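You operate a simulated robot arm through the tools that you are given. There is no shell and no other tool. Be economical: measure what you need, move in short steps, check, and stop when the job is done.

Carry out the task below with a simulated two-armed robot. There is one attempt and no reset: what you move stays moved.

Task
Strap the hull pad down on the cart at 150 N.
Fine: brake on before winding; pad under the strap, then the ring over its post.
Where things are to end (x, y in the base frame): hull pad within 30 mm of [640, 290].

It is judged by the outcome, as a careful person would: the job done as asked, and still so three seconds after it is handed in. It fails if anything else is knocked over, pushed out of place, dropped, spilled or broken.

Robot
Two 7-joint arms with two-finger parallel grippers on one trunk, on a base that drives. Base frame: it is fixed to the floor where the robot stands at the start and does not move with it; the origin is under the middle of the robot, x ahead of it, y to its left, z up. Lengths are in mm, angles in degrees, forces in N, time in s.
The left shoulder is at the start at [30, 119, 810], the right one opposite. With the tool pointing down near the work surface each hand reaches from about 240 to 660 mm from the robot's upright axis, wherever it stands, measured 20 degrees to its own side. Places, roughly: brake lever [500, 0, 600]; left deck of the cart [700, 400, 600]; strap gauge [700, 500, 600]; strap post [600, -100, 600]. Payload 3.43 kg a hand.
The tool frame of a hand sits at the grasp point between the pads (the TCP): z along the fingers, y along the line on which they close. The tips reach 30 mm beyond it. Largest opening 94 mm; finger width 28, thickness 10; the body of the gripper, 50 by 96 mm, starts 55 mm behind the TCP.
Orientation is told as [roll, pitch, yaw] about the base's x, y, z axes, in that order, counted from this pose: with the fingers straight down and closing along the base's y, the tool's x points along the base's -x, its y along +y and its z along -z.

Tools
- The arms move only by the tool servo_tool. It takes "left_deltas", "right_deltas" or both (then of equal length, played together; a hand with none holds still); each is text: rows parted by semicolons, each of 6 numbers parted by spaces: the shift along the tool's x, y, z in mm, then the turn, a rotation vector about the tool's x, y, z in degrees. In form: x y z wx wy wz; .... A call has 1 to 8 rows; each row is the pose to reach, as a shift and turn from the pose commanded when the call began, along the tool's axes at that moment. "left_hand" and "right_hand" are, for a hand that has rows, the opening, from 0 (shut) to 1 (fully open), set as the call begins (left out, the last holds). Each row takes 0.2 s and may step no farther than 50 mm and 8.6 degrees from the row before; otherwise, or with a gripper value out of range, the whole call is refused. Where a pose cannot be reached the arm comes as near as it can. A force on the tool above 40 N (or 10 N above the force at the start of the call, whichever is more), or a blocked arm, ends the call early, and 0.2 s more pass. Each finger travels about 72 mm/s and halts on what it meets, pressing with about 31 N; the grip force reading is that of the motor and also rises with nothing between the fingers. The clock runs only during rows and for 0.2 s after the last one: add rows that repeat a pose to give the fingers time. The reply holds the time, the measured pose of the TCP, the force on the tool along the base axes, the opening and the grip force, in the units named above and with some noise, with the torque about the TCP (base axes, N m) and any sound that the robot's microphone picked up, and new pictures: "show" is both (left out), scene, wrist or none (wrist: the cameras of the hands that moved).
- Cameras (640 x 400 px; columns grow to the right, rows downward): "scene" is now at [36.6, 27.2, 1507.9]; the picture's right is [0.39, -0.92, 0.00], its down [-0.76, -0.32, -0.57] and it looks along [0.52, 0.22, -0.82] (base axes); focal length 256 px, centre (320, 200). "left" rides on the left gripper at [76, -14, -102] in its tool frame; the picture's right is [0.18, 0.98, 0.00], its down [-0.75, 0.14, -0.64] and it looks along [-0.63, 0.12, 0.77] (tool axes); focal length 243 px, centre (320, 200). "right" rides on the right gripper at [76, 14, -103] in its tool frame; the picture's right is [-0.18, 0.98, 0.00], its down [-0.75, -0.14, -0.64] and it looks along [-0.63, -0.12, 0.77] (tool axes); focal length 243 px, centre (320, 200). There is no depth. A picture from a camera that has moved, and an enlarged one, comes with that camera's place and axes in the base frame and with its lens.
- raise_lower(by): slides the trunk up (or, below 0, down) by that many mm; the arms and the scene camera ride with it, the base frame stays. It gives what a move gives, with no picture.
- drive_base(legs): drives the robot by 1 to 6 legs, each [ahead, turn to the left] in mm and degrees, along the robot's own axes; the way and the turn of a leg run together, so that a leg with both is an arc; at most 1500 mm and 180 degrees a leg. The arms and the cameras ride along, it lands a little off, and it stops where it bumps. It gives what a move gives, and a new picture of the scene camera.
- turn_head(pan, tilt): turns the head with the scene camera to pan (to the left, within 143 degrees either way) and tilt (down, from -29 to 69), counted from straight ahead of the robot. It gives what a move gives, and a new picture of the scene camera.
- close_up(camera, box): a new picture of the part [left, top, right, bottom] of that camera's present view, enlarged. It takes no simulated time.
- close_job(): hands the job in; it is judged then, once.

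Go step by step. Nothing tells you exact positions but the pictures and the camera data: compare them with the known pose of the tool, close in by small moves and look again before you grip or let go. The budget is 120 turns and 260 pictures, counting those below and the enlarged ones. Unless the task says otherwise, let go and move clear before handing in.

The tools are called after ">>>" as a command line: name --argument value ..., lists and objects as JSON in quotes. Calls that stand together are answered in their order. servo_tool: Moves the arms, as the interface text tells. Its arguments: {"type":"object","properties":{"left_deltas":{"type":"string"},"left_hand":{"type":"number"},"right_deltas":{"type":"string"},"right_hand":{"type":"number"},"show":{"type":"string","enum":["both","scene","wrist","none"]}},"required":[]} The other tools are called the same way: raise_lower (by) slides the trunk up or down; drive_base (legs) drives the base; turn_head (pan, tilt) turns the head that bears the scene camera; close_up (camera, box) takes an enlarged picture of a part of a camera's view; close_job () hands the job in.

At the start:

```text
clock: 0.0
left_tool_pos: [412.2, 259.2, 862.1]
left_tool_rot: [0.1, 0.0, -0.1]
left_ft_force: [-0.4, 0.0, 0.7]
left_wrist_torque: [-0.01, 0.02, 0.0]
left_finger_gap: 94.0
left_gripper_force: 0.1
right_tool_pos: [346.1, -109.7, 952.1]
right_tool_rot: [0.1, -0.1, 0.0]
right_ft_force: [0.1, -0.8, 0.3]
right_wrist_torque: [0.0, 0.02, 0.02]
right_finger_gap: 94.1
right_gripper_force: 0.0
trunk travel left (down, up): [-75.0, 335.0]
robot x, y, heading: [-3.0, -0.2, -0.0]
head pan, tilt: [22.8, 55.5]
```

scene: 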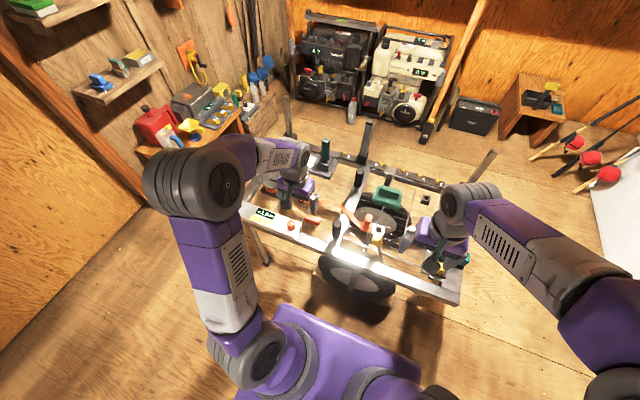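
right: 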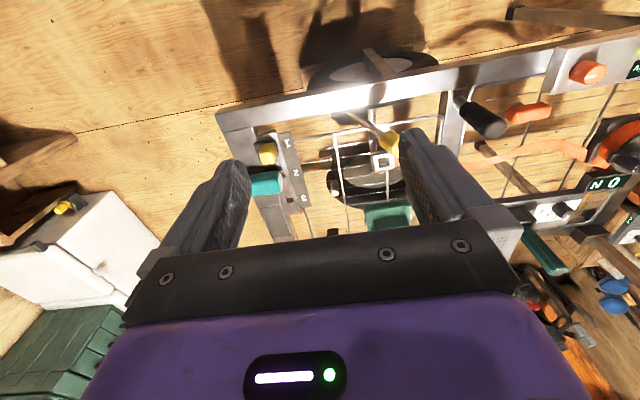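
left: 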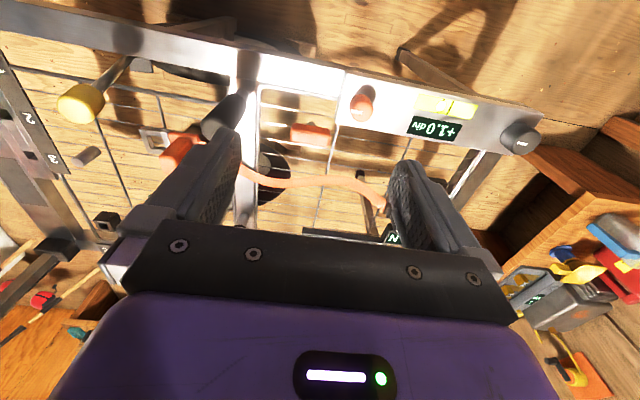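

I see a cart with several levers, knobs and an orange strap; I need a closer look before moving.

>>> close_up --camera "scene" --box '[230, 110, 390, 270]'

>>> close_up --camera "scene" --box '[330, 140, 490, 300]'

>>> close_up --camera "left" --box '[0, 0, 560, 260]'

>>> close_up --camera "right" --box '[200, 30, 640, 300]'

```text
2.50 times, centred on (310, 190) of scene
camera zoom: at [36.6, 27.2, 1507.9], right [0.39, -0.92, 0.0], down [-0.76, -0.32, -0.57], along [0.52, 0.22, -0.82], focal length 640 px, centre (345, 225)
```

zoom: 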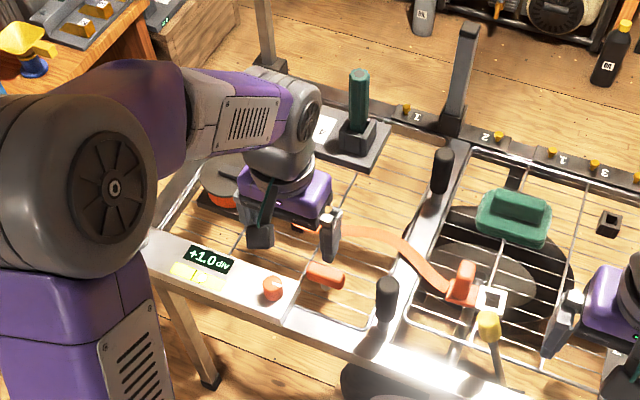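

```text
2.50 times, centred on (410, 220) of scene
camera zoom: at [36.6, 27.2, 1507.9], right [0.39, -0.92, 0.0], down [-0.76, -0.32, -0.57], along [0.52, 0.22, -0.82], focal length 640 px, centre (95, 150)
```

zoom: 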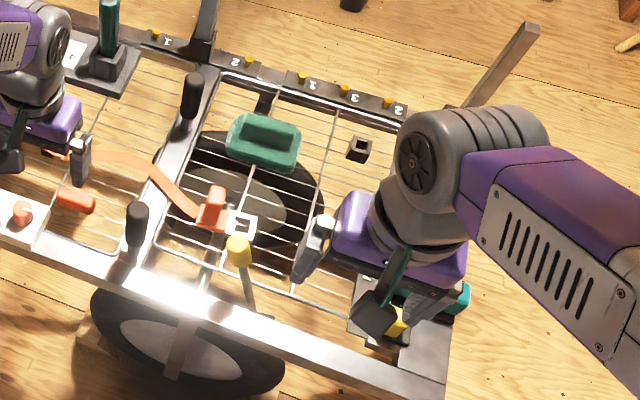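

```text
1.14 times, centred on (280, 130) of left
camera zoom: at [337.6, 243.7, 964.0], right [-0.18, 0.98, 0.0], down [0.75, 0.14, 0.64], along [0.63, 0.12, -0.77], focal length 277 px, centre (366, 280)
```

zoom: 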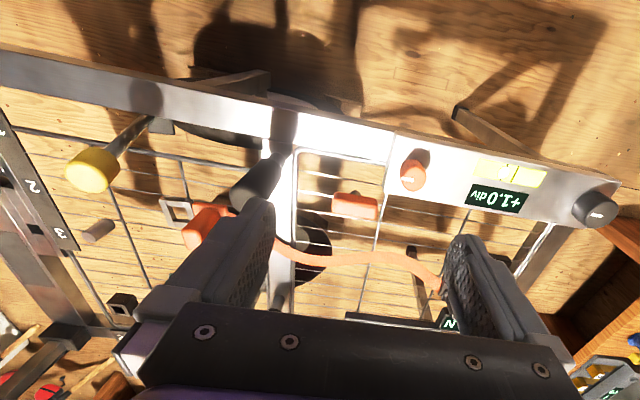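

```text
1.45 times, centred on (420, 165) of right
camera zoom: at [270.9, -93.8, 1054.5], right [0.18, 0.98, 0.0], down [0.75, -0.14, 0.64], along [0.63, -0.12, -0.77], focal length 353 px, centre (174, 251)
```

zoom: 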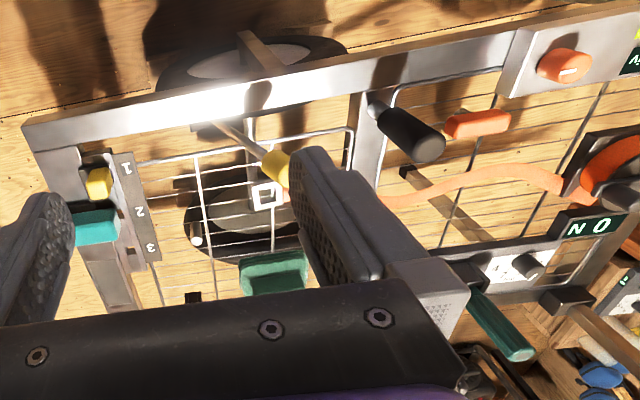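

The arms hide parts of the cart, so I draw both back and up for a clear view.

>>> servo_tool --left_deltas "35 20 -30 0 0 0;70 45 -50 0 0 0;105 75 -60 0 0 0;140 110 -60 0 0 0;150 140 -60 0 0 0" --right_deltas "20 -40 0 0 0 0;40 -80 0 0 0 0;60 -120 0 0 0 0;70 -160 0 0 0 0;80 -180 0 0 0 0" --show "both"

```text
refused: row 1 steps farther than a row can; nothing moved
```

>>> servo_tool --left_deltas "30 20 -20 0 0 0;60 45 -40 0 0 0;90 75 -60 0 0 0;120 105 -60 0 0 0;150 140 -60 0 0 0" --right_deltas "20 -40 0 0 0 0;40 -80 0 0 0 0;60 -120 0 0 0 0;70 -160 0 0 0 0;80 -180 0 0 0 0" --show "both"

>>> close_up --camera "scene" --box '[230, 110, 390, 270]'

>>> close_up --camera "scene" --box '[330, 140, 490, 300]'

```text
clock: 1.2
left_tool_pos: [260.3, 397.9, 920.7]
left_tool_rot: [0.0, 0.0, -0.1]
left_ft_force: [0.4, 0.5, -0.7]
left_wrist_torque: [0.02, -0.02, 0.04]
left_finger_gap: 94.1
left_gripper_force: 0.1
right_tool_pos: [265.2, -292.9, 951.8]
right_tool_rot: [0.1, -0.1, 0.0]
right_ft_force: [-0.2, 0.1, 0.3]
right_wrist_torque: [0.02, -0.01, 0.02]
right_finger_gap: 94.1
right_gripper_force: 0.0
trunk travel left (down, up): [-75.0, 335.0]
robot x, y, heading: [0.6, 2.6, 0.1]
head pan, tilt: [22.8, 55.5]
camera scene: at [35.7, 27.3, 1507.9], right [0.39, -0.92, 0.0], down [-0.76, -0.32, -0.57], along [0.52, 0.22, -0.82], focal length 256 px, centre (320, 200)
camera right: at [190.2, -276.8, 1053.5], right [0.18, 0.98, 0.0], down [0.75, -0.14, 0.64], along [0.63, -0.12, -0.77], focal length 243 px, centre (320, 200)
camera left: at [184.8, 383.2, 1023.3], right [-0.18, 0.98, 0.0], down [0.75, 0.14, 0.64], along [0.63, 0.12, -0.77], focal length 243 px, centre (320, 200)
```

scene: 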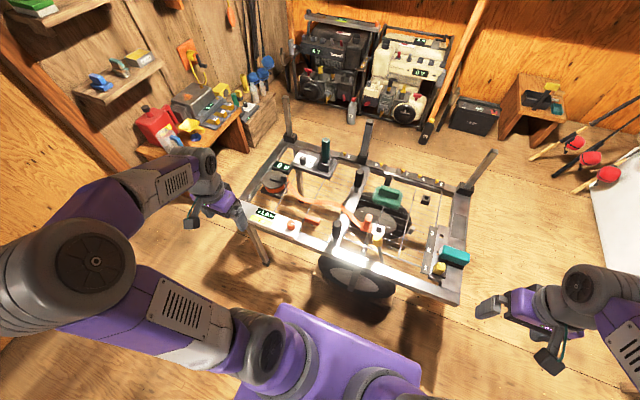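
right: 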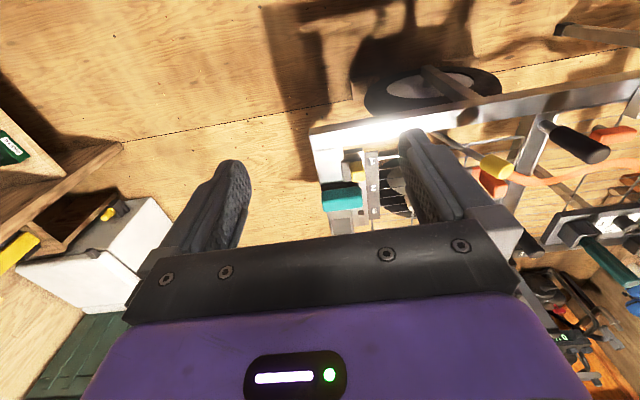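
left: 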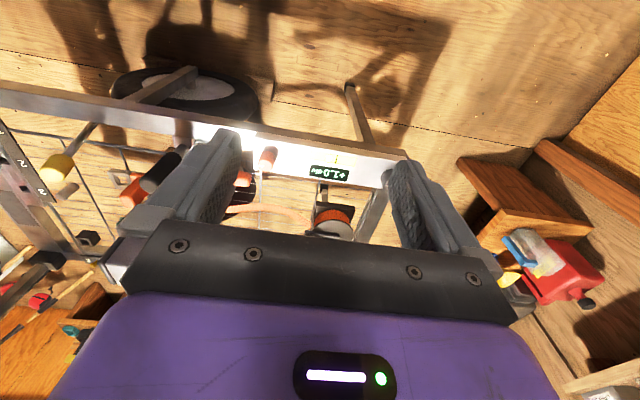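

```text
2.50 times, centred on (310, 190) of scene
camera zoom: at [35.7, 27.3, 1507.9], right [0.39, -0.92, 0.0], down [-0.76, -0.32, -0.57], along [0.52, 0.22, -0.82], focal length 640 px, centre (345, 225)
```

zoom: 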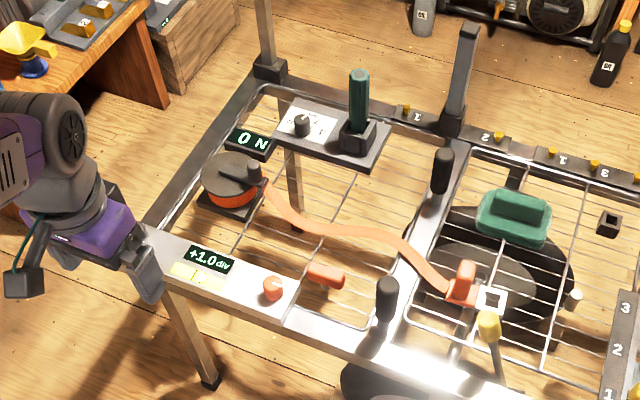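

```text
2.50 times, centred on (410, 220) of scene
camera zoom: at [35.7, 27.3, 1507.9], right [0.39, -0.92, 0.0], down [-0.76, -0.32, -0.57], along [0.52, 0.22, -0.82], focal length 640 px, centre (95, 150)
```

zoom: 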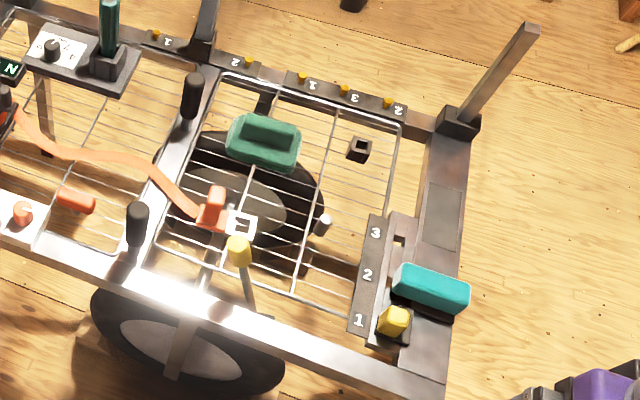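

The winch, "0 N" gauge, strap with orange grip and white ring, peg, yellow brake lever and green pad are visible. I zoom in on the labels.

>>> close_up --camera "scene" --box '[260, 130, 330, 200]'

>>> close_up --camera "scene" --box '[340, 200, 410, 270]'

>>> close_up --camera "scene" --box '[230, 190, 330, 260]'

>>> close_up --camera "scene" --box '[410, 210, 490, 290]'

>>> close_up --camera "left" --box '[220, 120, 400, 250]'

```text
5.71 times, centred on (295, 165) of scene
camera zoom: at [35.7, 27.3, 1507.9], right [0.39, -0.92, 0.0], down [-0.76, -0.32, -0.57], along [0.52, 0.22, -0.82], focal length 1463 px, centre (463, 400)
```

zoom: 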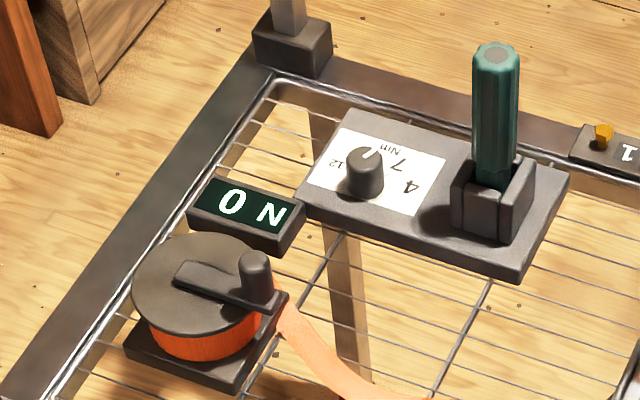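

```text
5.71 times, centred on (375, 235) of scene
camera zoom: at [35.7, 27.3, 1507.9], right [0.39, -0.92, 0.0], down [-0.76, -0.32, -0.57], along [0.52, 0.22, -0.82], focal length 1463 px, centre (6, 0)
```

zoom: 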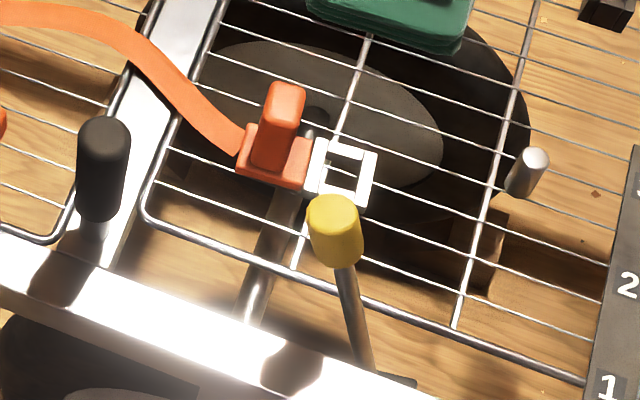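

```text
5.71 times, centred on (280, 225) of scene
camera zoom: at [35.7, 27.3, 1507.9], right [0.39, -0.92, 0.0], down [-0.76, -0.32, -0.57], along [0.52, 0.22, -0.82], focal length 1463 px, centre (549, 57)
```

zoom: 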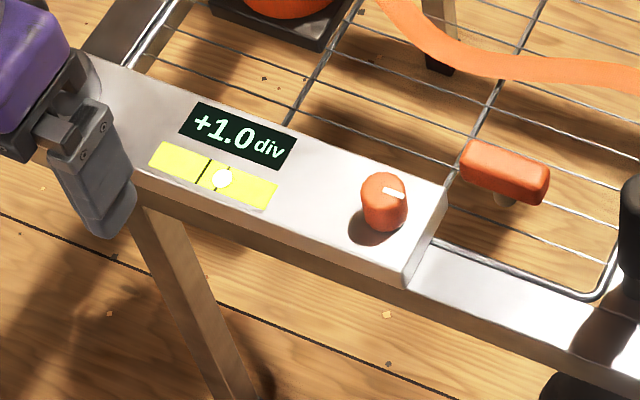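

```text
5.00 times, centred on (450, 250) of scene
camera zoom: at [35.7, 27.3, 1507.9], right [0.39, -0.92, 0.0], down [-0.76, -0.32, -0.57], along [0.52, 0.22, -0.82], focal length 1280 px, centre (-330, -50)
```

zoom: 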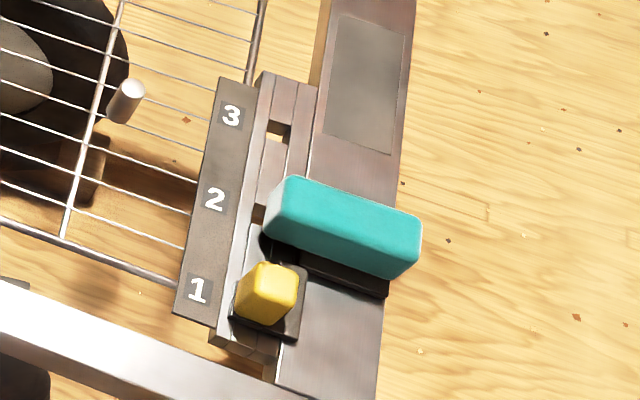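

```text
3.08 times, centred on (310, 185) of left
camera zoom: at [184.8, 383.2, 1023.3], right [-0.18, 0.98, 0.0], down [0.75, 0.14, 0.64], along [0.63, 0.12, -0.77], focal length 746 px, centre (351, 246)
```

zoom: 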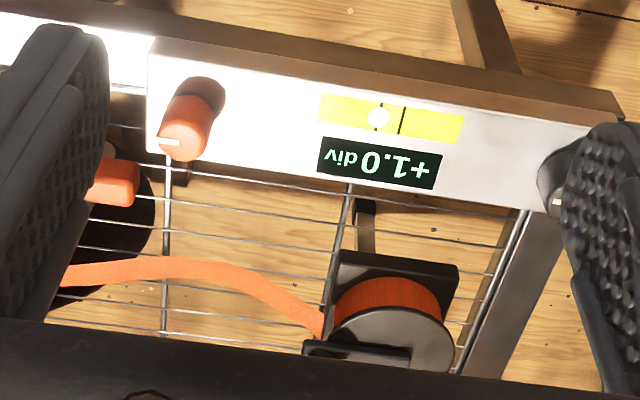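

I need details of each item: the pad candidates, the brake lever's labels and its pivot.

>>> close_up --camera "scene" --box '[365, 180, 405, 215]'

>>> close_up --camera "scene" --box '[370, 230, 430, 280]'

>>> close_up --camera "scene" --box '[295, 195, 345, 240]'

>>> close_up --camera "right" --box '[440, 80, 640, 240]'

```text
11.43 times, centred on (385, 198) of scene
camera zoom: at [35.7, 27.3, 1507.9], right [0.39, -0.92, 0.0], down [-0.76, -0.32, -0.57], along [0.52, 0.22, -0.82], focal length 2925 px, centre (-423, 229)
```

zoom: 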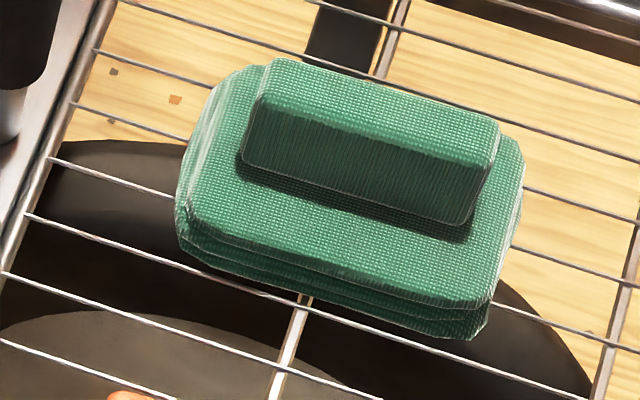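

```text
8.00 times, centred on (400, 255) of scene
camera zoom: at [35.7, 27.3, 1507.9], right [0.39, -0.92, 0.0], down [-0.76, -0.32, -0.57], along [0.52, 0.22, -0.82], focal length 2048 px, centre (-320, -240)
```

zoom: 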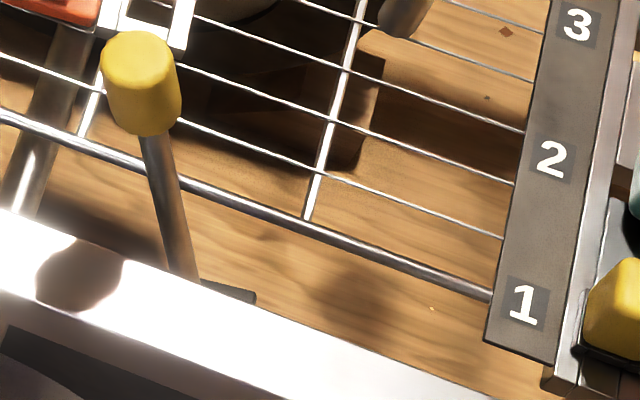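

```text
8.89 times, centred on (320, 218) of scene
camera zoom: at [35.7, 27.3, 1507.9], right [0.39, -0.92, 0.0], down [-0.76, -0.32, -0.57], along [0.52, 0.22, -0.82], focal length 2275 px, centre (320, 44)
```

zoom: 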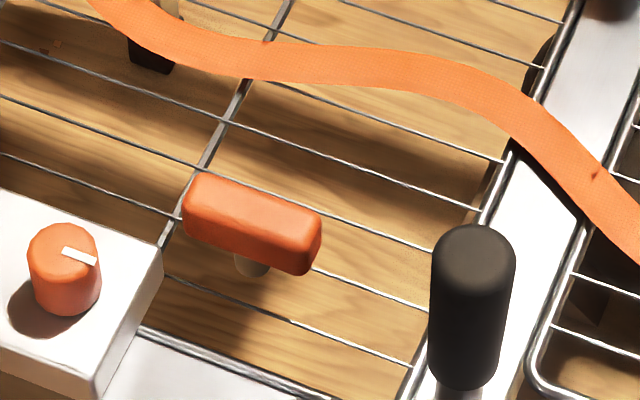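

```text
2.50 times, centred on (540, 160) of right
camera zoom: at [190.2, -276.8, 1053.5], right [0.18, 0.98, 0.0], down [0.75, -0.14, 0.64], along [0.63, -0.12, -0.77], focal length 606 px, centre (-230, 300)
```

zoom: 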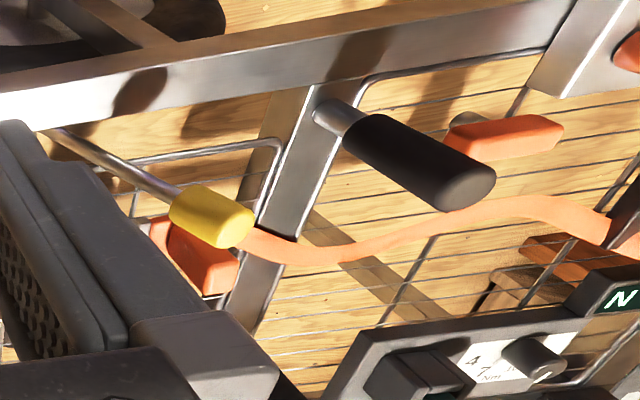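

The green carpeted block is the hull pad (about [740, 7]); the yellow knob of the brake lever is near [479, -7, 678] with its pivot near [477, -64, 507]. I bring the right hand camera closer to look for brake markings.

>>> servo_tool --right_deltas "-10 40 10 0 0 0;-20 80 20 0 0 0;-30 120 35 0 0 0;-40 160 50 0 0 0;-50 200 65 0 0 0;-65 240 80 0 0 0" --show "wrist"

>>> close_up --camera "right" --box '[200, 40, 440, 200]'

```text
clock: 2.6
left_tool_pos: [262.3, 398.1, 920.1]
left_tool_rot: [0.0, 0.0, 0.0]
left_ft_force: [-0.5, 0.6, -1.0]
left_wrist_torque: [0.02, 0.02, 0.01]
left_finger_gap: 94.1
left_gripper_force: 0.0
right_tool_pos: [331.2, -46.0, 870.7]
right_tool_rot: [0.0, 0.0, 0.0]
right_ft_force: [-1.3, 0.1, 0.3]
right_wrist_torque: [-0.01, 0.03, 0.01]
right_finger_gap: 93.9
right_gripper_force: 0.1
trunk travel left (down, up): [-75.0, 335.0]
robot x, y, heading: [0.9, 0.7, -0.2]
head pan, tilt: [22.8, 55.5]
camera right: at [255.0, -30.9, 972.4], right [0.18, 0.98, 0.0], down [0.75, -0.14, 0.64], along [0.63, -0.12, -0.77], focal length 243 px, centre (320, 200)
```

right: 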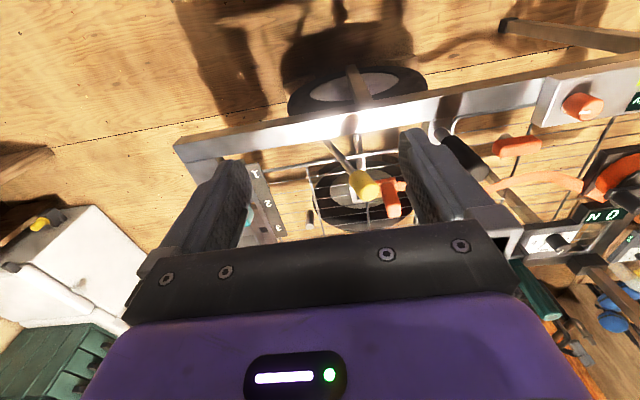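

```text
2.50 times, centred on (320, 120) of right
camera zoom: at [255.0, -30.9, 972.4], right [0.18, 0.98, 0.0], down [0.75, -0.14, 0.64], along [0.63, -0.12, -0.77], focal length 606 px, centre (320, 400)
```

zoom: 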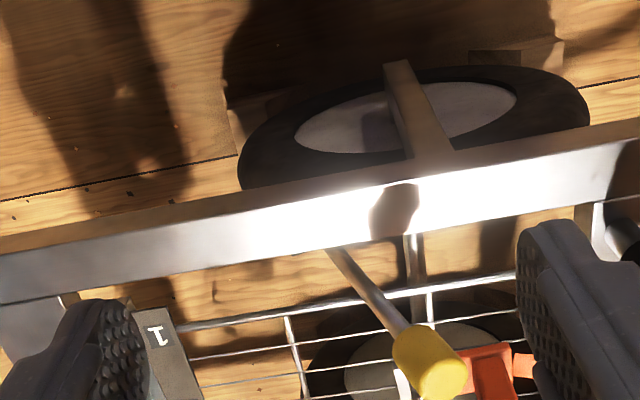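

No markings seen yet; I move the camera over the lever to look straight down at its base.

>>> servo_tool --right_deltas "-45 -5 0 0 0 0;-90 -10 0 0 0 0;-135 -14 0 0 0 0;-165 -20 0 0 0 0" --show "wrist"

>>> close_up --camera "right" --box '[220, 0, 420, 160]'

```text
clock: 3.6
left_tool_pos: [261.6, 397.4, 920.0]
left_tool_rot: [0.1, -0.1, 0.0]
left_ft_force: [0.4, 0.2, -0.2]
left_wrist_torque: [0.02, 0.02, 0.04]
left_finger_gap: 94.1
left_gripper_force: 0.2
right_tool_pos: [499.1, -72.2, 871.6]
right_tool_rot: [0.0, 0.0, 0.0]
right_ft_force: [-0.5, 0.4, -0.7]
right_wrist_torque: [-0.01, -0.01, -0.04]
right_finger_gap: 94.0
right_gripper_force: 0.0
trunk travel left (down, up): [-75.0, 335.0]
robot x, y, heading: [2.0, -2.5, -0.1]
head pan, tilt: [22.8, 55.5]
camera right: at [422.9, -56.8, 974.4], right [0.18, 0.98, 0.0], down [0.75, -0.14, 0.64], along [0.63, -0.12, -0.77], focal length 243 px, centre (320, 200)
```

right: 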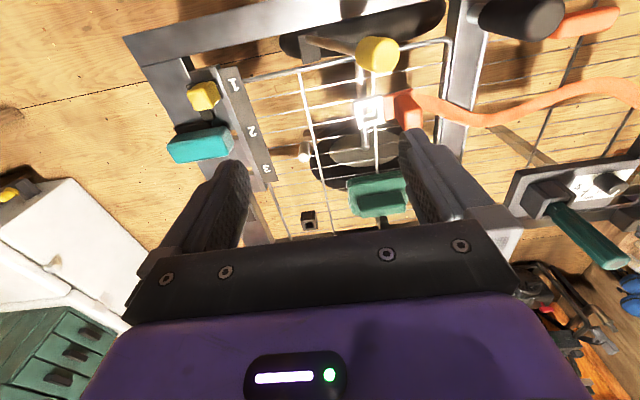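

```text
2.50 times, centred on (320, 80) of right
camera zoom: at [422.9, -56.8, 974.4], right [0.18, 0.98, 0.0], down [0.75, -0.14, 0.64], along [0.63, -0.12, -0.77], focal length 606 px, centre (320, 500)
```

zoom: 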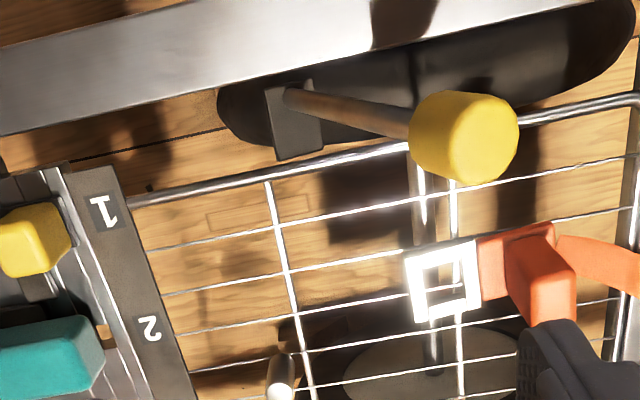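

The lever pivots on a bracket and leans about 18° to +y. I straddle its knob with the open right fingers so I can push it either way.

>>> servo_tool --right_deltas "10 35 0 0 0 0;20 65 10 0 0 0;20 65 60 0 0 0;20 65 110 0 0 0;20 65 150 0 0 0;20 65 188 0 0 0" --right_hand 1 --show "both"

>>> close_up --camera "scene" --box '[330, 190, 430, 270]'

```text
clock: 5.0
left_tool_pos: [262.8, 397.3, 920.3]
left_tool_rot: [0.0, 0.0, 0.1]
left_ft_force: [0.0, 0.3, -0.1]
left_wrist_torque: [-0.02, -0.01, 0.03]
left_finger_gap: 94.1
left_gripper_force: 0.0
right_tool_pos: [476.5, -4.0, 684.4]
right_tool_rot: [0.0, 0.0, 0.1]
right_ft_force: [-0.6, 0.0, -1.0]
right_wrist_torque: [-0.01, 0.03, -0.02]
right_finger_gap: 93.9
right_gripper_force: 0.1
trunk travel left (down, up): [-75.0, 335.0]
robot x, y, heading: [1.4, 1.2, -0.2]
head pan, tilt: [22.8, 55.5]
camera scene: at [36.9, 27.3, 1507.9], right [0.39, -0.92, 0.0], down [-0.76, -0.32, -0.57], along [0.52, 0.22, -0.82], focal length 256 px, centre (320, 200)
camera right: at [400.3, 10.8, 786.4], right [0.18, 0.98, 0.0], down [0.75, -0.14, 0.64], along [0.63, -0.12, -0.77], focal length 243 px, centre (320, 200)
```

scene: 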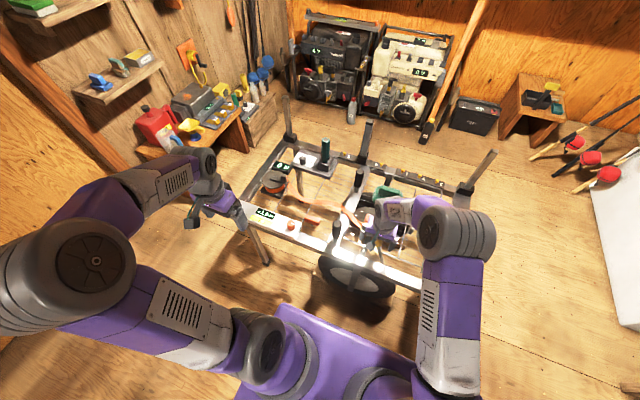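
right: 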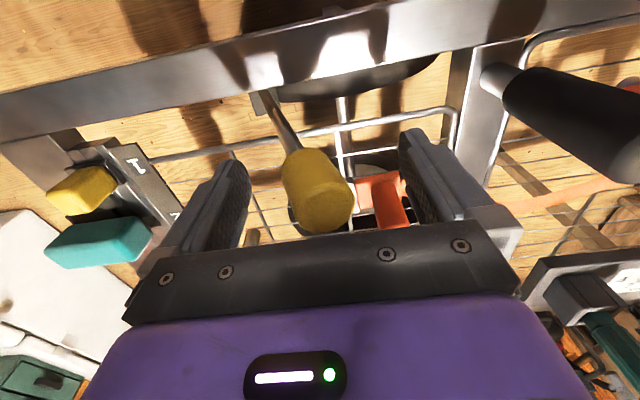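

```text
5.00 times, centred on (380, 230) of scene
camera zoom: at [36.9, 27.3, 1507.9], right [0.39, -0.92, 0.0], down [-0.76, -0.32, -0.57], along [0.52, 0.22, -0.82], focal length 1280 px, centre (20, 50)
```

zoom: 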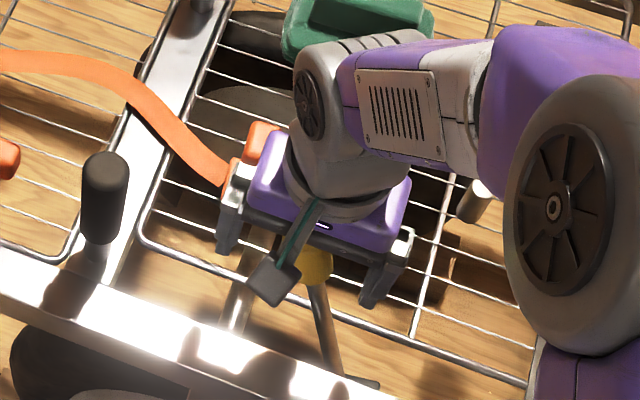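

The knob is centred between the fingers. I push it toward -y in small steps, watching the force.

>>> servo_tool --right_deltas "0 -20 0 0 0 0;0 -35 -2 0 0 0;0 -50 -3 0 0 0;0 -65 -4 0 0 0" --show "wrist"

```text
clock: 6.0
left_tool_pos: [262.4, 397.4, 920.7]
left_tool_rot: [0.0, 0.0, 0.0]
left_ft_force: [-0.1, -0.4, -0.4]
left_wrist_torque: [0.0, 0.04, 0.01]
left_finger_gap: 94.2
left_gripper_force: 0.0
right_tool_pos: [476.6, -69.5, 688.9]
right_tool_rot: [0.0, 0.0, -0.1]
right_ft_force: [-0.5, -0.4, -0.6]
right_wrist_torque: [-0.03, -0.04, -0.01]
right_finger_gap: 94.0
right_gripper_force: 0.0
trunk travel left (down, up): [-75.0, 335.0]
robot x, y, heading: [-0.8, 2.3, 0.1]
head pan, tilt: [22.8, 55.5]
camera right: at [400.6, -55.2, 790.9], right [0.18, 0.98, 0.0], down [0.75, -0.14, 0.64], along [0.63, -0.12, -0.77], focal length 243 px, centre (320, 200)
```

right: 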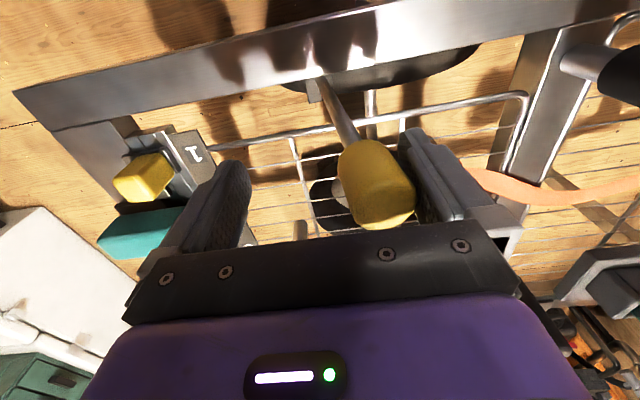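

The lever moves with very little force and no click so far. I keep going.

>>> servo_tool --right_deltas "0 -15 0 0 0 0;0 -30 0 0 0 0;0 -45 1 0 0 0;0 -60 3 0 0 0" --show "wrist"

```text
clock: 7.0
left_tool_pos: [261.5, 397.5, 920.4]
left_tool_rot: [-0.1, 0.0, 0.0]
left_ft_force: [-0.2, -0.4, 0.8]
left_wrist_torque: [0.04, -0.04, -0.02]
left_finger_gap: 94.2
left_gripper_force: 0.0
right_tool_pos: [477.5, -130.9, 685.1]
right_tool_rot: [0.1, -0.1, 0.0]
right_ft_force: [0.1, 0.4, 0.3]
right_wrist_torque: [-0.02, 0.0, 0.01]
right_finger_gap: 94.1
right_gripper_force: 0.1
trunk travel left (down, up): [-75.0, 335.0]
robot x, y, heading: [1.0, -0.0, 0.1]
head pan, tilt: [22.8, 55.5]
camera right: at [400.4, -115.2, 787.3], right [0.18, 0.98, 0.0], down [0.75, -0.14, 0.64], along [0.63, -0.12, -0.77], focal length 243 px, centre (320, 200)
```

right: 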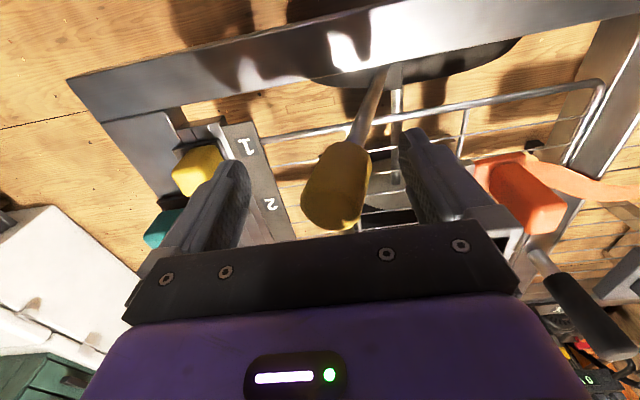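

The lever snapped over to the -y side. I lift the hand clear and compare the picture for any sign of the brake's state.

>>> servo_tool --right_deltas "0 0 -45 0 0 0;0 0 -90 0 0 0;0 0 -135 0 0 0;20 -45 -160 0 0 0;40 -90 -180 0 0 0;60 -130 -200 0 0 0" --show "both"

>>> close_up --camera "scene" --box '[330, 200, 430, 300]'

>>> close_up --camera "right" --box '[320, 20, 560, 200]'

```text
refused: row 4 steps farther than a row can; nothing moved
```

```text
4.00 times, centred on (380, 250) of scene
camera zoom: at [36.6, 27.0, 1507.9], right [0.39, -0.92, 0.0], down [-0.76, -0.32, -0.57], along [0.52, 0.22, -0.82], focal length 1024 px, centre (80, 0)
```

zoom: 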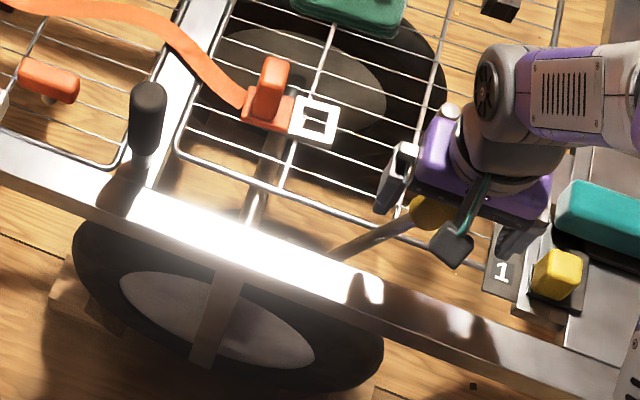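

```text
2.22 times, centred on (440, 110) of right
camera zoom: at [400.4, -115.2, 787.3], right [0.18, 0.98, 0.0], down [0.75, -0.14, 0.64], along [0.63, -0.12, -0.77], focal length 539 px, centre (53, 400)
```

zoom: 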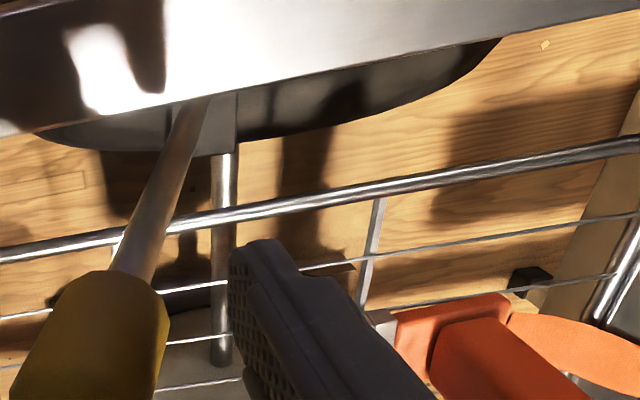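

>>> servo_tool --right_deltas "0 0 -45 0 0 0;0 0 -90 0 0 0;0 0 -135 0 0 0;20 -30 -155 0 0 0;40 -60 -170 0 0 0;60 -95 -185 0 0 0;80 -130 -200 0 0 0" --show "none"

>>> close_up --camera "scene" --box '[240, 130, 480, 310]'

>>> close_up --camera "scene" --box '[310, 220, 430, 310]'

```text
clock: 8.6
left_tool_pos: [261.1, 397.8, 921.1]
left_tool_rot: [0.0, 0.1, 0.0]
left_ft_force: [0.2, -1.5, 0.8]
left_wrist_torque: [0.01, 0.0, -0.01]
left_finger_gap: 94.1
left_gripper_force: 0.0
right_tool_pos: [395.2, -260.3, 887.4]
right_tool_rot: [0.0, 0.0, 0.0]
right_ft_force: [0.3, -0.2, -0.2]
right_wrist_torque: [0.03, 0.01, -0.01]
right_finger_gap: 94.1
right_gripper_force: 0.0
trunk travel left (down, up): [-75.0, 335.0]
robot x, y, heading: [-3.3, 0.8, -0.0]
head pan, tilt: [22.8, 55.5]
```

```text
2.22 times, centred on (360, 220) of scene
camera zoom: at [36.0, 26.8, 1507.9], right [0.39, -0.92, 0.0], down [-0.76, -0.32, -0.57], along [0.52, 0.22, -0.82], focal length 569 px, centre (231, 156)
```

zoom: 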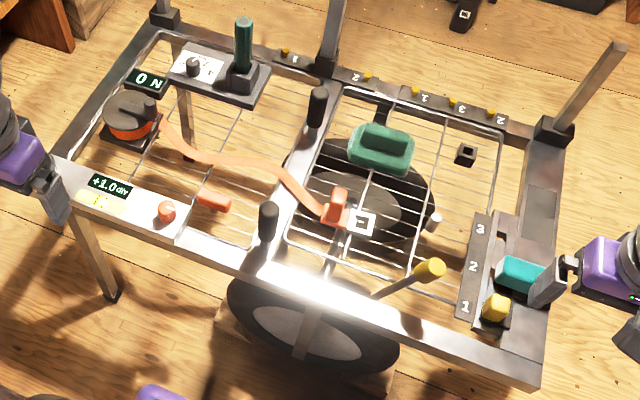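

```text
4.44 times, centred on (370, 265) of scene
camera zoom: at [36.0, 26.8, 1507.9], right [0.39, -0.92, 0.0], down [-0.76, -0.32, -0.57], along [0.52, 0.22, -0.82], focal length 1138 px, centre (98, -89)
```

zoom: 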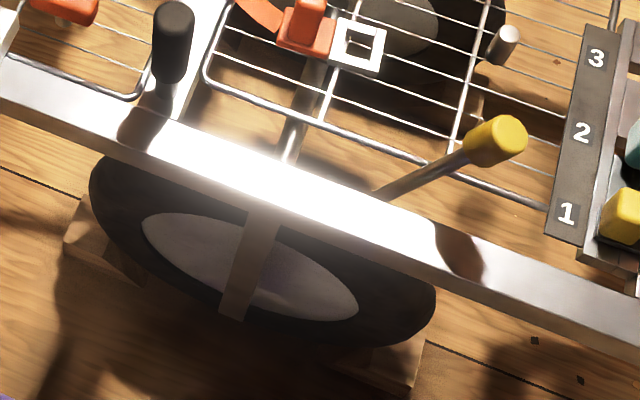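

Lever has flipped fully to the -y side (which would press a shoe into the wheel) and stays there, so I take the brake as on. The pad at x≈740 is beyond reach, so I drive ahead about 130 mm.

>>> drive_base --legs '[[130, 0]]'

```text
clock: 9.9
left_tool_pos: [388.4, 399.3, 919.5]
left_tool_rot: [0.0, 0.1, -0.1]
left_ft_force: [0.3, -0.1, 0.9]
left_wrist_torque: [-0.01, 0.02, 0.01]
left_finger_gap: 94.3
left_gripper_force: 0.0
right_tool_pos: [522.9, -259.5, 886.8]
right_tool_rot: [-0.1, 0.1, 0.0]
right_ft_force: [0.1, -0.9, -0.7]
right_wrist_torque: [0.0, 0.02, -0.01]
right_finger_gap: 94.0
right_gripper_force: 0.1
trunk travel left (down, up): [-75.0, 335.0]
robot x, y, heading: [124.4, 2.5, -0.1]
head pan, tilt: [22.8, 55.5]
camera scene: at [164.7, 27.2, 1507.8], right [0.39, -0.92, 0.0], down [-0.76, -0.32, -0.57], along [0.52, 0.22, -0.82], focal length 256 px, centre (320, 200)
```

scene: 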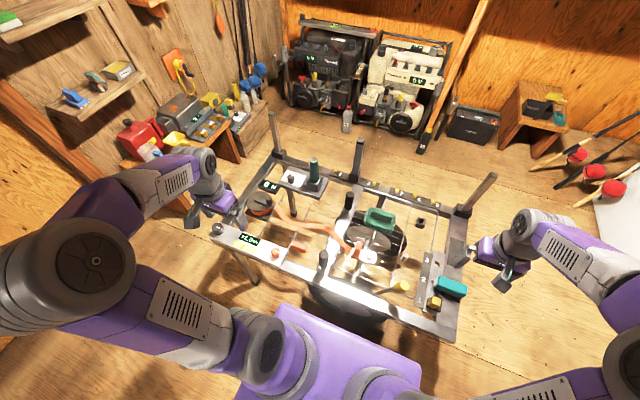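

>>> close_up --camera "scene" --box '[360, 200, 400, 235]'

>>> close_up --camera "scene" --box '[230, 170, 410, 290]'

>>> close_up --camera "left" --box '[0, 40, 240, 240]'

```text
11.43 times, centred on (380, 218) of scene
camera zoom: at [164.7, 27.2, 1507.8], right [0.39, -0.92, 0.0], down [-0.76, -0.32, -0.57], along [0.52, 0.22, -0.82], focal length 2925 px, centre (-366, 0)
```

zoom: 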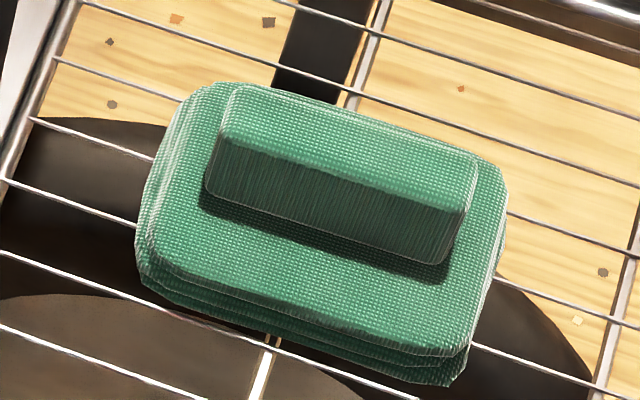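

```text
3.33 times, centred on (320, 230) of scene
camera zoom: at [164.7, 27.2, 1507.8], right [0.39, -0.92, 0.0], down [-0.76, -0.32, -0.57], along [0.52, 0.22, -0.82], focal length 853 px, centre (320, 100)
```

zoom: 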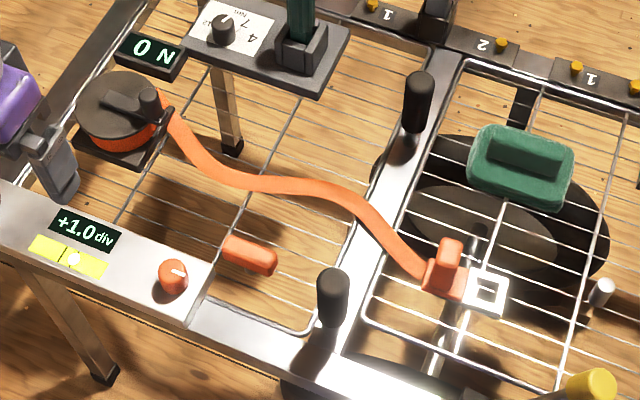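

```text
2.00 times, centred on (120, 140) of left
camera zoom: at [313.5, 383.0, 1023.1], right [-0.18, 0.98, 0.0], down [0.75, 0.14, 0.64], along [0.63, 0.12, -0.77], focal length 485 px, centre (720, 320)
```

zoom: 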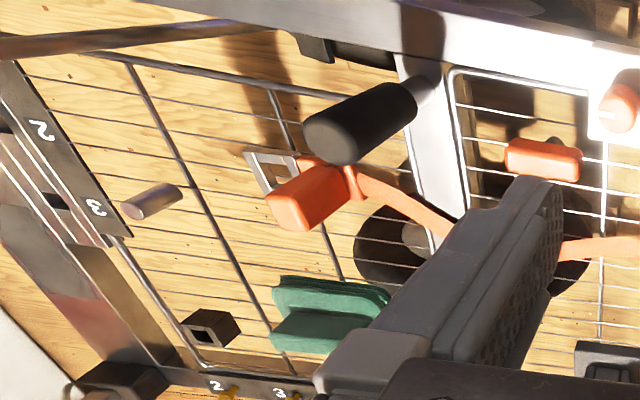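

Pad's rib runs along y near [745, 5], top about z 640. I bring the left hand over it at height, turning it 90° so the fingers close across the rib.

>>> servo_tool --left_deltas "-28 -40 0 0 0 -8.2;-56 -80 0 0 0 -16.4;-84 -120 0 0 0 -24.6;-112 -160 0 0 0 -32.8;-140 -200 0 0 0 -41;-168 -240 0 0 0 -49.2;-196 -280 0 0 0 -57.4;-224 -320 0 0 0 -65.6" --show "none"

```text
clock: 11.7
left_tool_pos: [611.6, 82.4, 917.0]
left_tool_rot: [0.1, 0.1, 65.7]
left_ft_force: [0.4, -0.8, -0.2]
left_wrist_torque: [0.01, -0.02, 0.01]
left_finger_gap: 93.8
left_gripper_force: 0.0
right_tool_pos: [522.9, -259.6, 886.3]
right_tool_rot: [0.0, 0.1, 0.0]
right_ft_force: [-0.4, 0.2, 0.2]
right_wrist_torque: [-0.01, 0.04, 0.01]
right_finger_gap: 94.2
right_gripper_force: 0.1
trunk travel left (down, up): [-75.0, 335.0]
robot x, y, heading: [127.9, -3.8, -0.0]
head pan, tilt: [22.8, 55.5]
```

>>> servo_tool --left_deltas "4 -38 20 0 0 -7;8 -76 45 0 0 -14;12 -114 70 0 0 -21;15 -153 90 0 0 -28" --show "both"

>>> close_up --camera "left" --box '[200, 80, 440, 260]'

```text
clock: 12.7
left_tool_pos: [746.7, 0.3, 827.9]
left_tool_rot: [0.1, 0.0, 93.7]
left_ft_force: [1.2, -0.3, 0.4]
left_wrist_torque: [0.02, -0.03, 0.0]
left_finger_gap: 93.8
left_gripper_force: 0.1
right_tool_pos: [524.3, -259.2, 886.8]
right_tool_rot: [0.0, 0.1, -0.1]
right_ft_force: [0.2, 0.0, 0.1]
right_wrist_torque: [0.0, 0.02, 0.0]
right_finger_gap: 94.1
right_gripper_force: 0.1
trunk travel left (down, up): [-75.0, 335.0]
robot x, y, heading: [124.4, 1.8, 0.1]
head pan, tilt: [22.8, 55.5]
camera scene: at [165.0, 27.0, 1507.8], right [0.39, -0.92, 0.0], down [-0.76, -0.32, -0.57], along [0.52, 0.22, -0.82], focal length 256 px, centre (320, 200)
camera left: at [767.6, -75.1, 931.0], right [-0.97, -0.25, 0.0], down [-0.19, 0.74, 0.64], along [-0.16, 0.62, -0.77], focal length 243 px, centre (320, 200)
```

scene: 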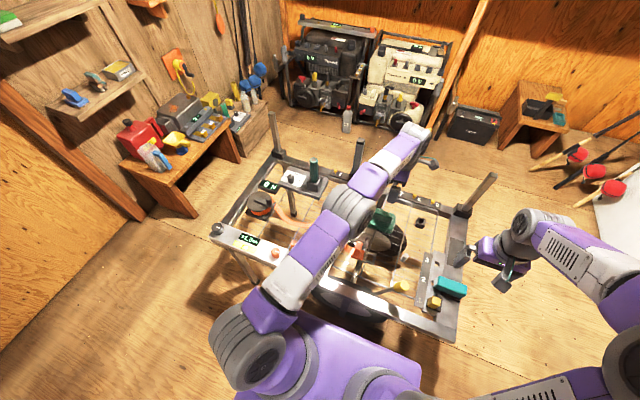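
left: 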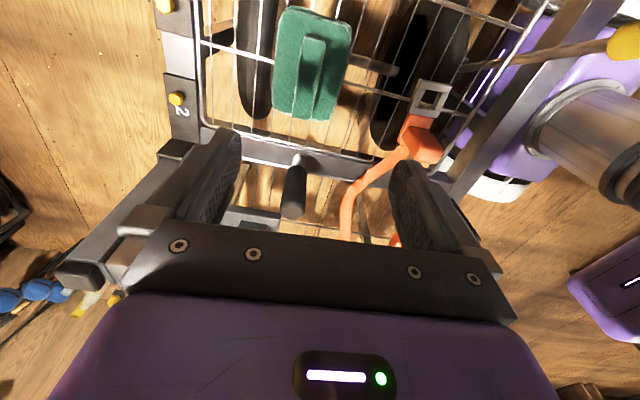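

```text
2.22 times, centred on (320, 170) of left
camera zoom: at [767.6, -75.1, 931.0], right [-0.97, -0.25, 0.0], down [-0.19, 0.74, 0.64], along [-0.16, 0.62, -0.77], focal length 539 px, centre (320, 267)
```

zoom: 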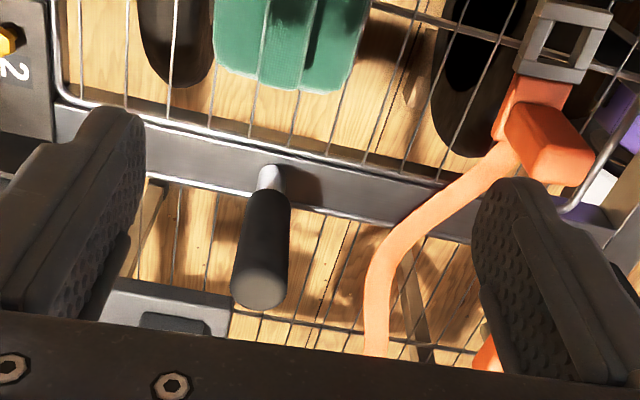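

>>> close_up --camera "left" --box '[250, 0, 370, 130]'

>>> close_up --camera "scene" --box '[360, 170, 430, 240]'

```text
3.08 times, centred on (310, 65) of left
camera zoom: at [767.6, -75.1, 931.0], right [-0.97, -0.25, 0.0], down [-0.19, 0.74, 0.64], along [-0.16, 0.62, -0.77], focal length 746 px, centre (351, 615)
```

zoom: 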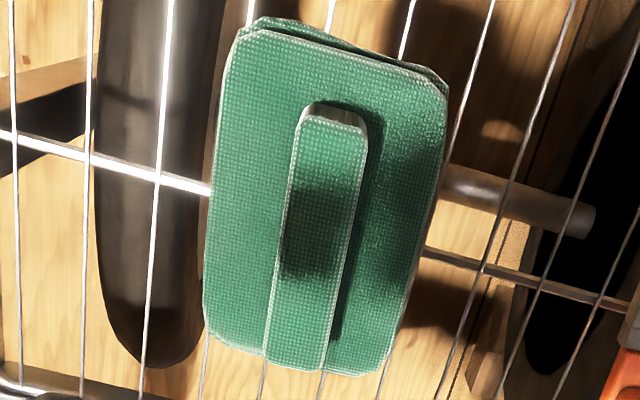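

```text
5.71 times, centred on (395, 205) of scene
camera zoom: at [165.0, 27.0, 1507.8], right [0.39, -0.92, 0.0], down [-0.76, -0.32, -0.57], along [0.52, 0.22, -0.82], focal length 1463 px, centre (-109, 171)
```

zoom: 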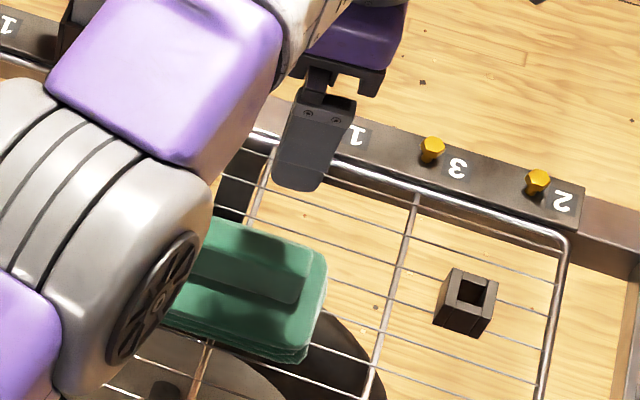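

Rib centre is about [760, 2], aligned with the gripper's yaw. I shift over it and descend partway, then check.

>>> servo_tool --left_deltas "-1 -13.6 30 0 0 0;-1 -13.6 75 0 0 0;-1 -13.6 115 0 0 0;-1 -13.6 140 0 0 0" --show "both"

>>> close_up --camera "scene" --box '[350, 170, 430, 250]'

```text
clock: 13.7
left_tool_pos: [753.1, 4.6, 692.3]
left_tool_rot: [0.0, 0.1, 93.5]
left_ft_force: [-0.3, -0.5, 0.1]
left_wrist_torque: [0.02, 0.02, 0.01]
left_finger_gap: 94.3
left_gripper_force: 0.1
left hand out of reach, approached as far as the arm can: row 1, 2, 3, 4
right_tool_pos: [522.2, -258.4, 886.8]
right_tool_rot: [0.0, 0.1, -0.1]
right_ft_force: [1.1, -0.3, 0.0]
right_wrist_torque: [-0.01, 0.0, -0.01]
right_finger_gap: 93.9
right_gripper_force: 0.1
trunk travel left (down, up): [-75.0, 335.0]
robot x, y, heading: [127.8, -2.7, 0.0]
head pan, tilt: [22.8, 55.5]
camera scene: at [163.6, 27.3, 1507.9], right [0.39, -0.92, 0.0], down [-0.76, -0.32, -0.57], along [0.52, 0.22, -0.82], focal length 256 px, centre (320, 200)
camera left: at [771.8, -70.5, 795.3], right [-0.97, -0.25, 0.0], down [-0.19, 0.74, 0.64], along [-0.16, 0.62, -0.77], focal length 243 px, centre (320, 200)
```

scene: 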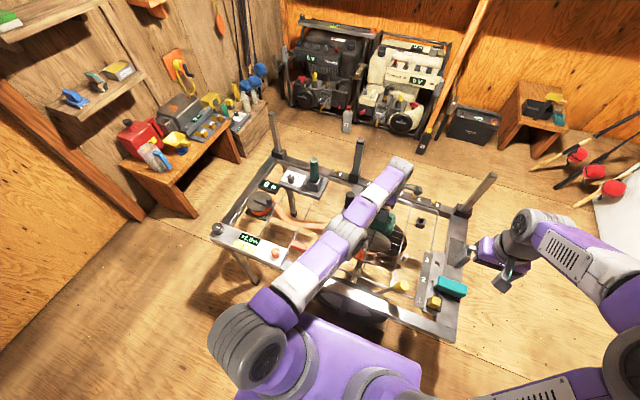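
left: 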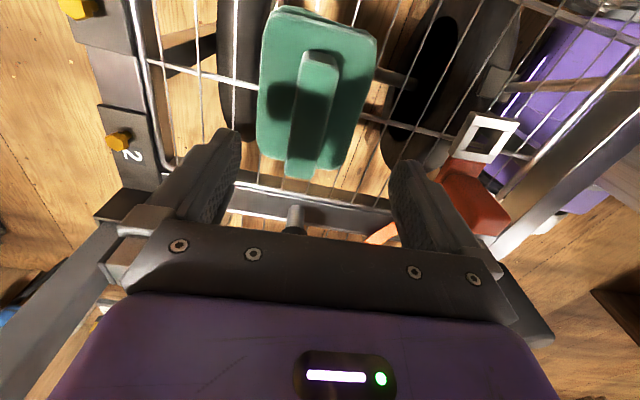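

```text
5.00 times, centred on (390, 210) of scene
camera zoom: at [163.6, 27.3, 1507.9], right [0.39, -0.92, 0.0], down [-0.76, -0.32, -0.57], along [0.52, 0.22, -0.82], focal length 1280 px, centre (-30, 150)
```

zoom: 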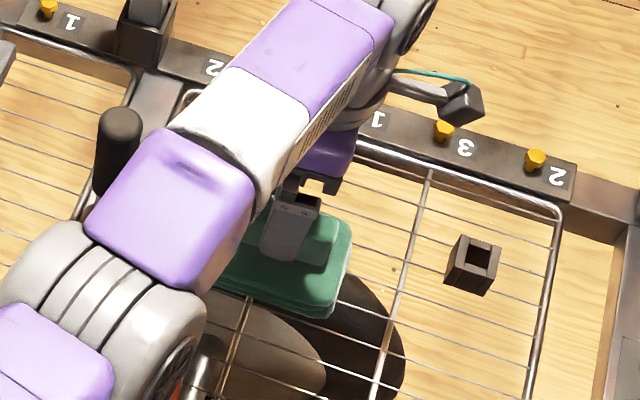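

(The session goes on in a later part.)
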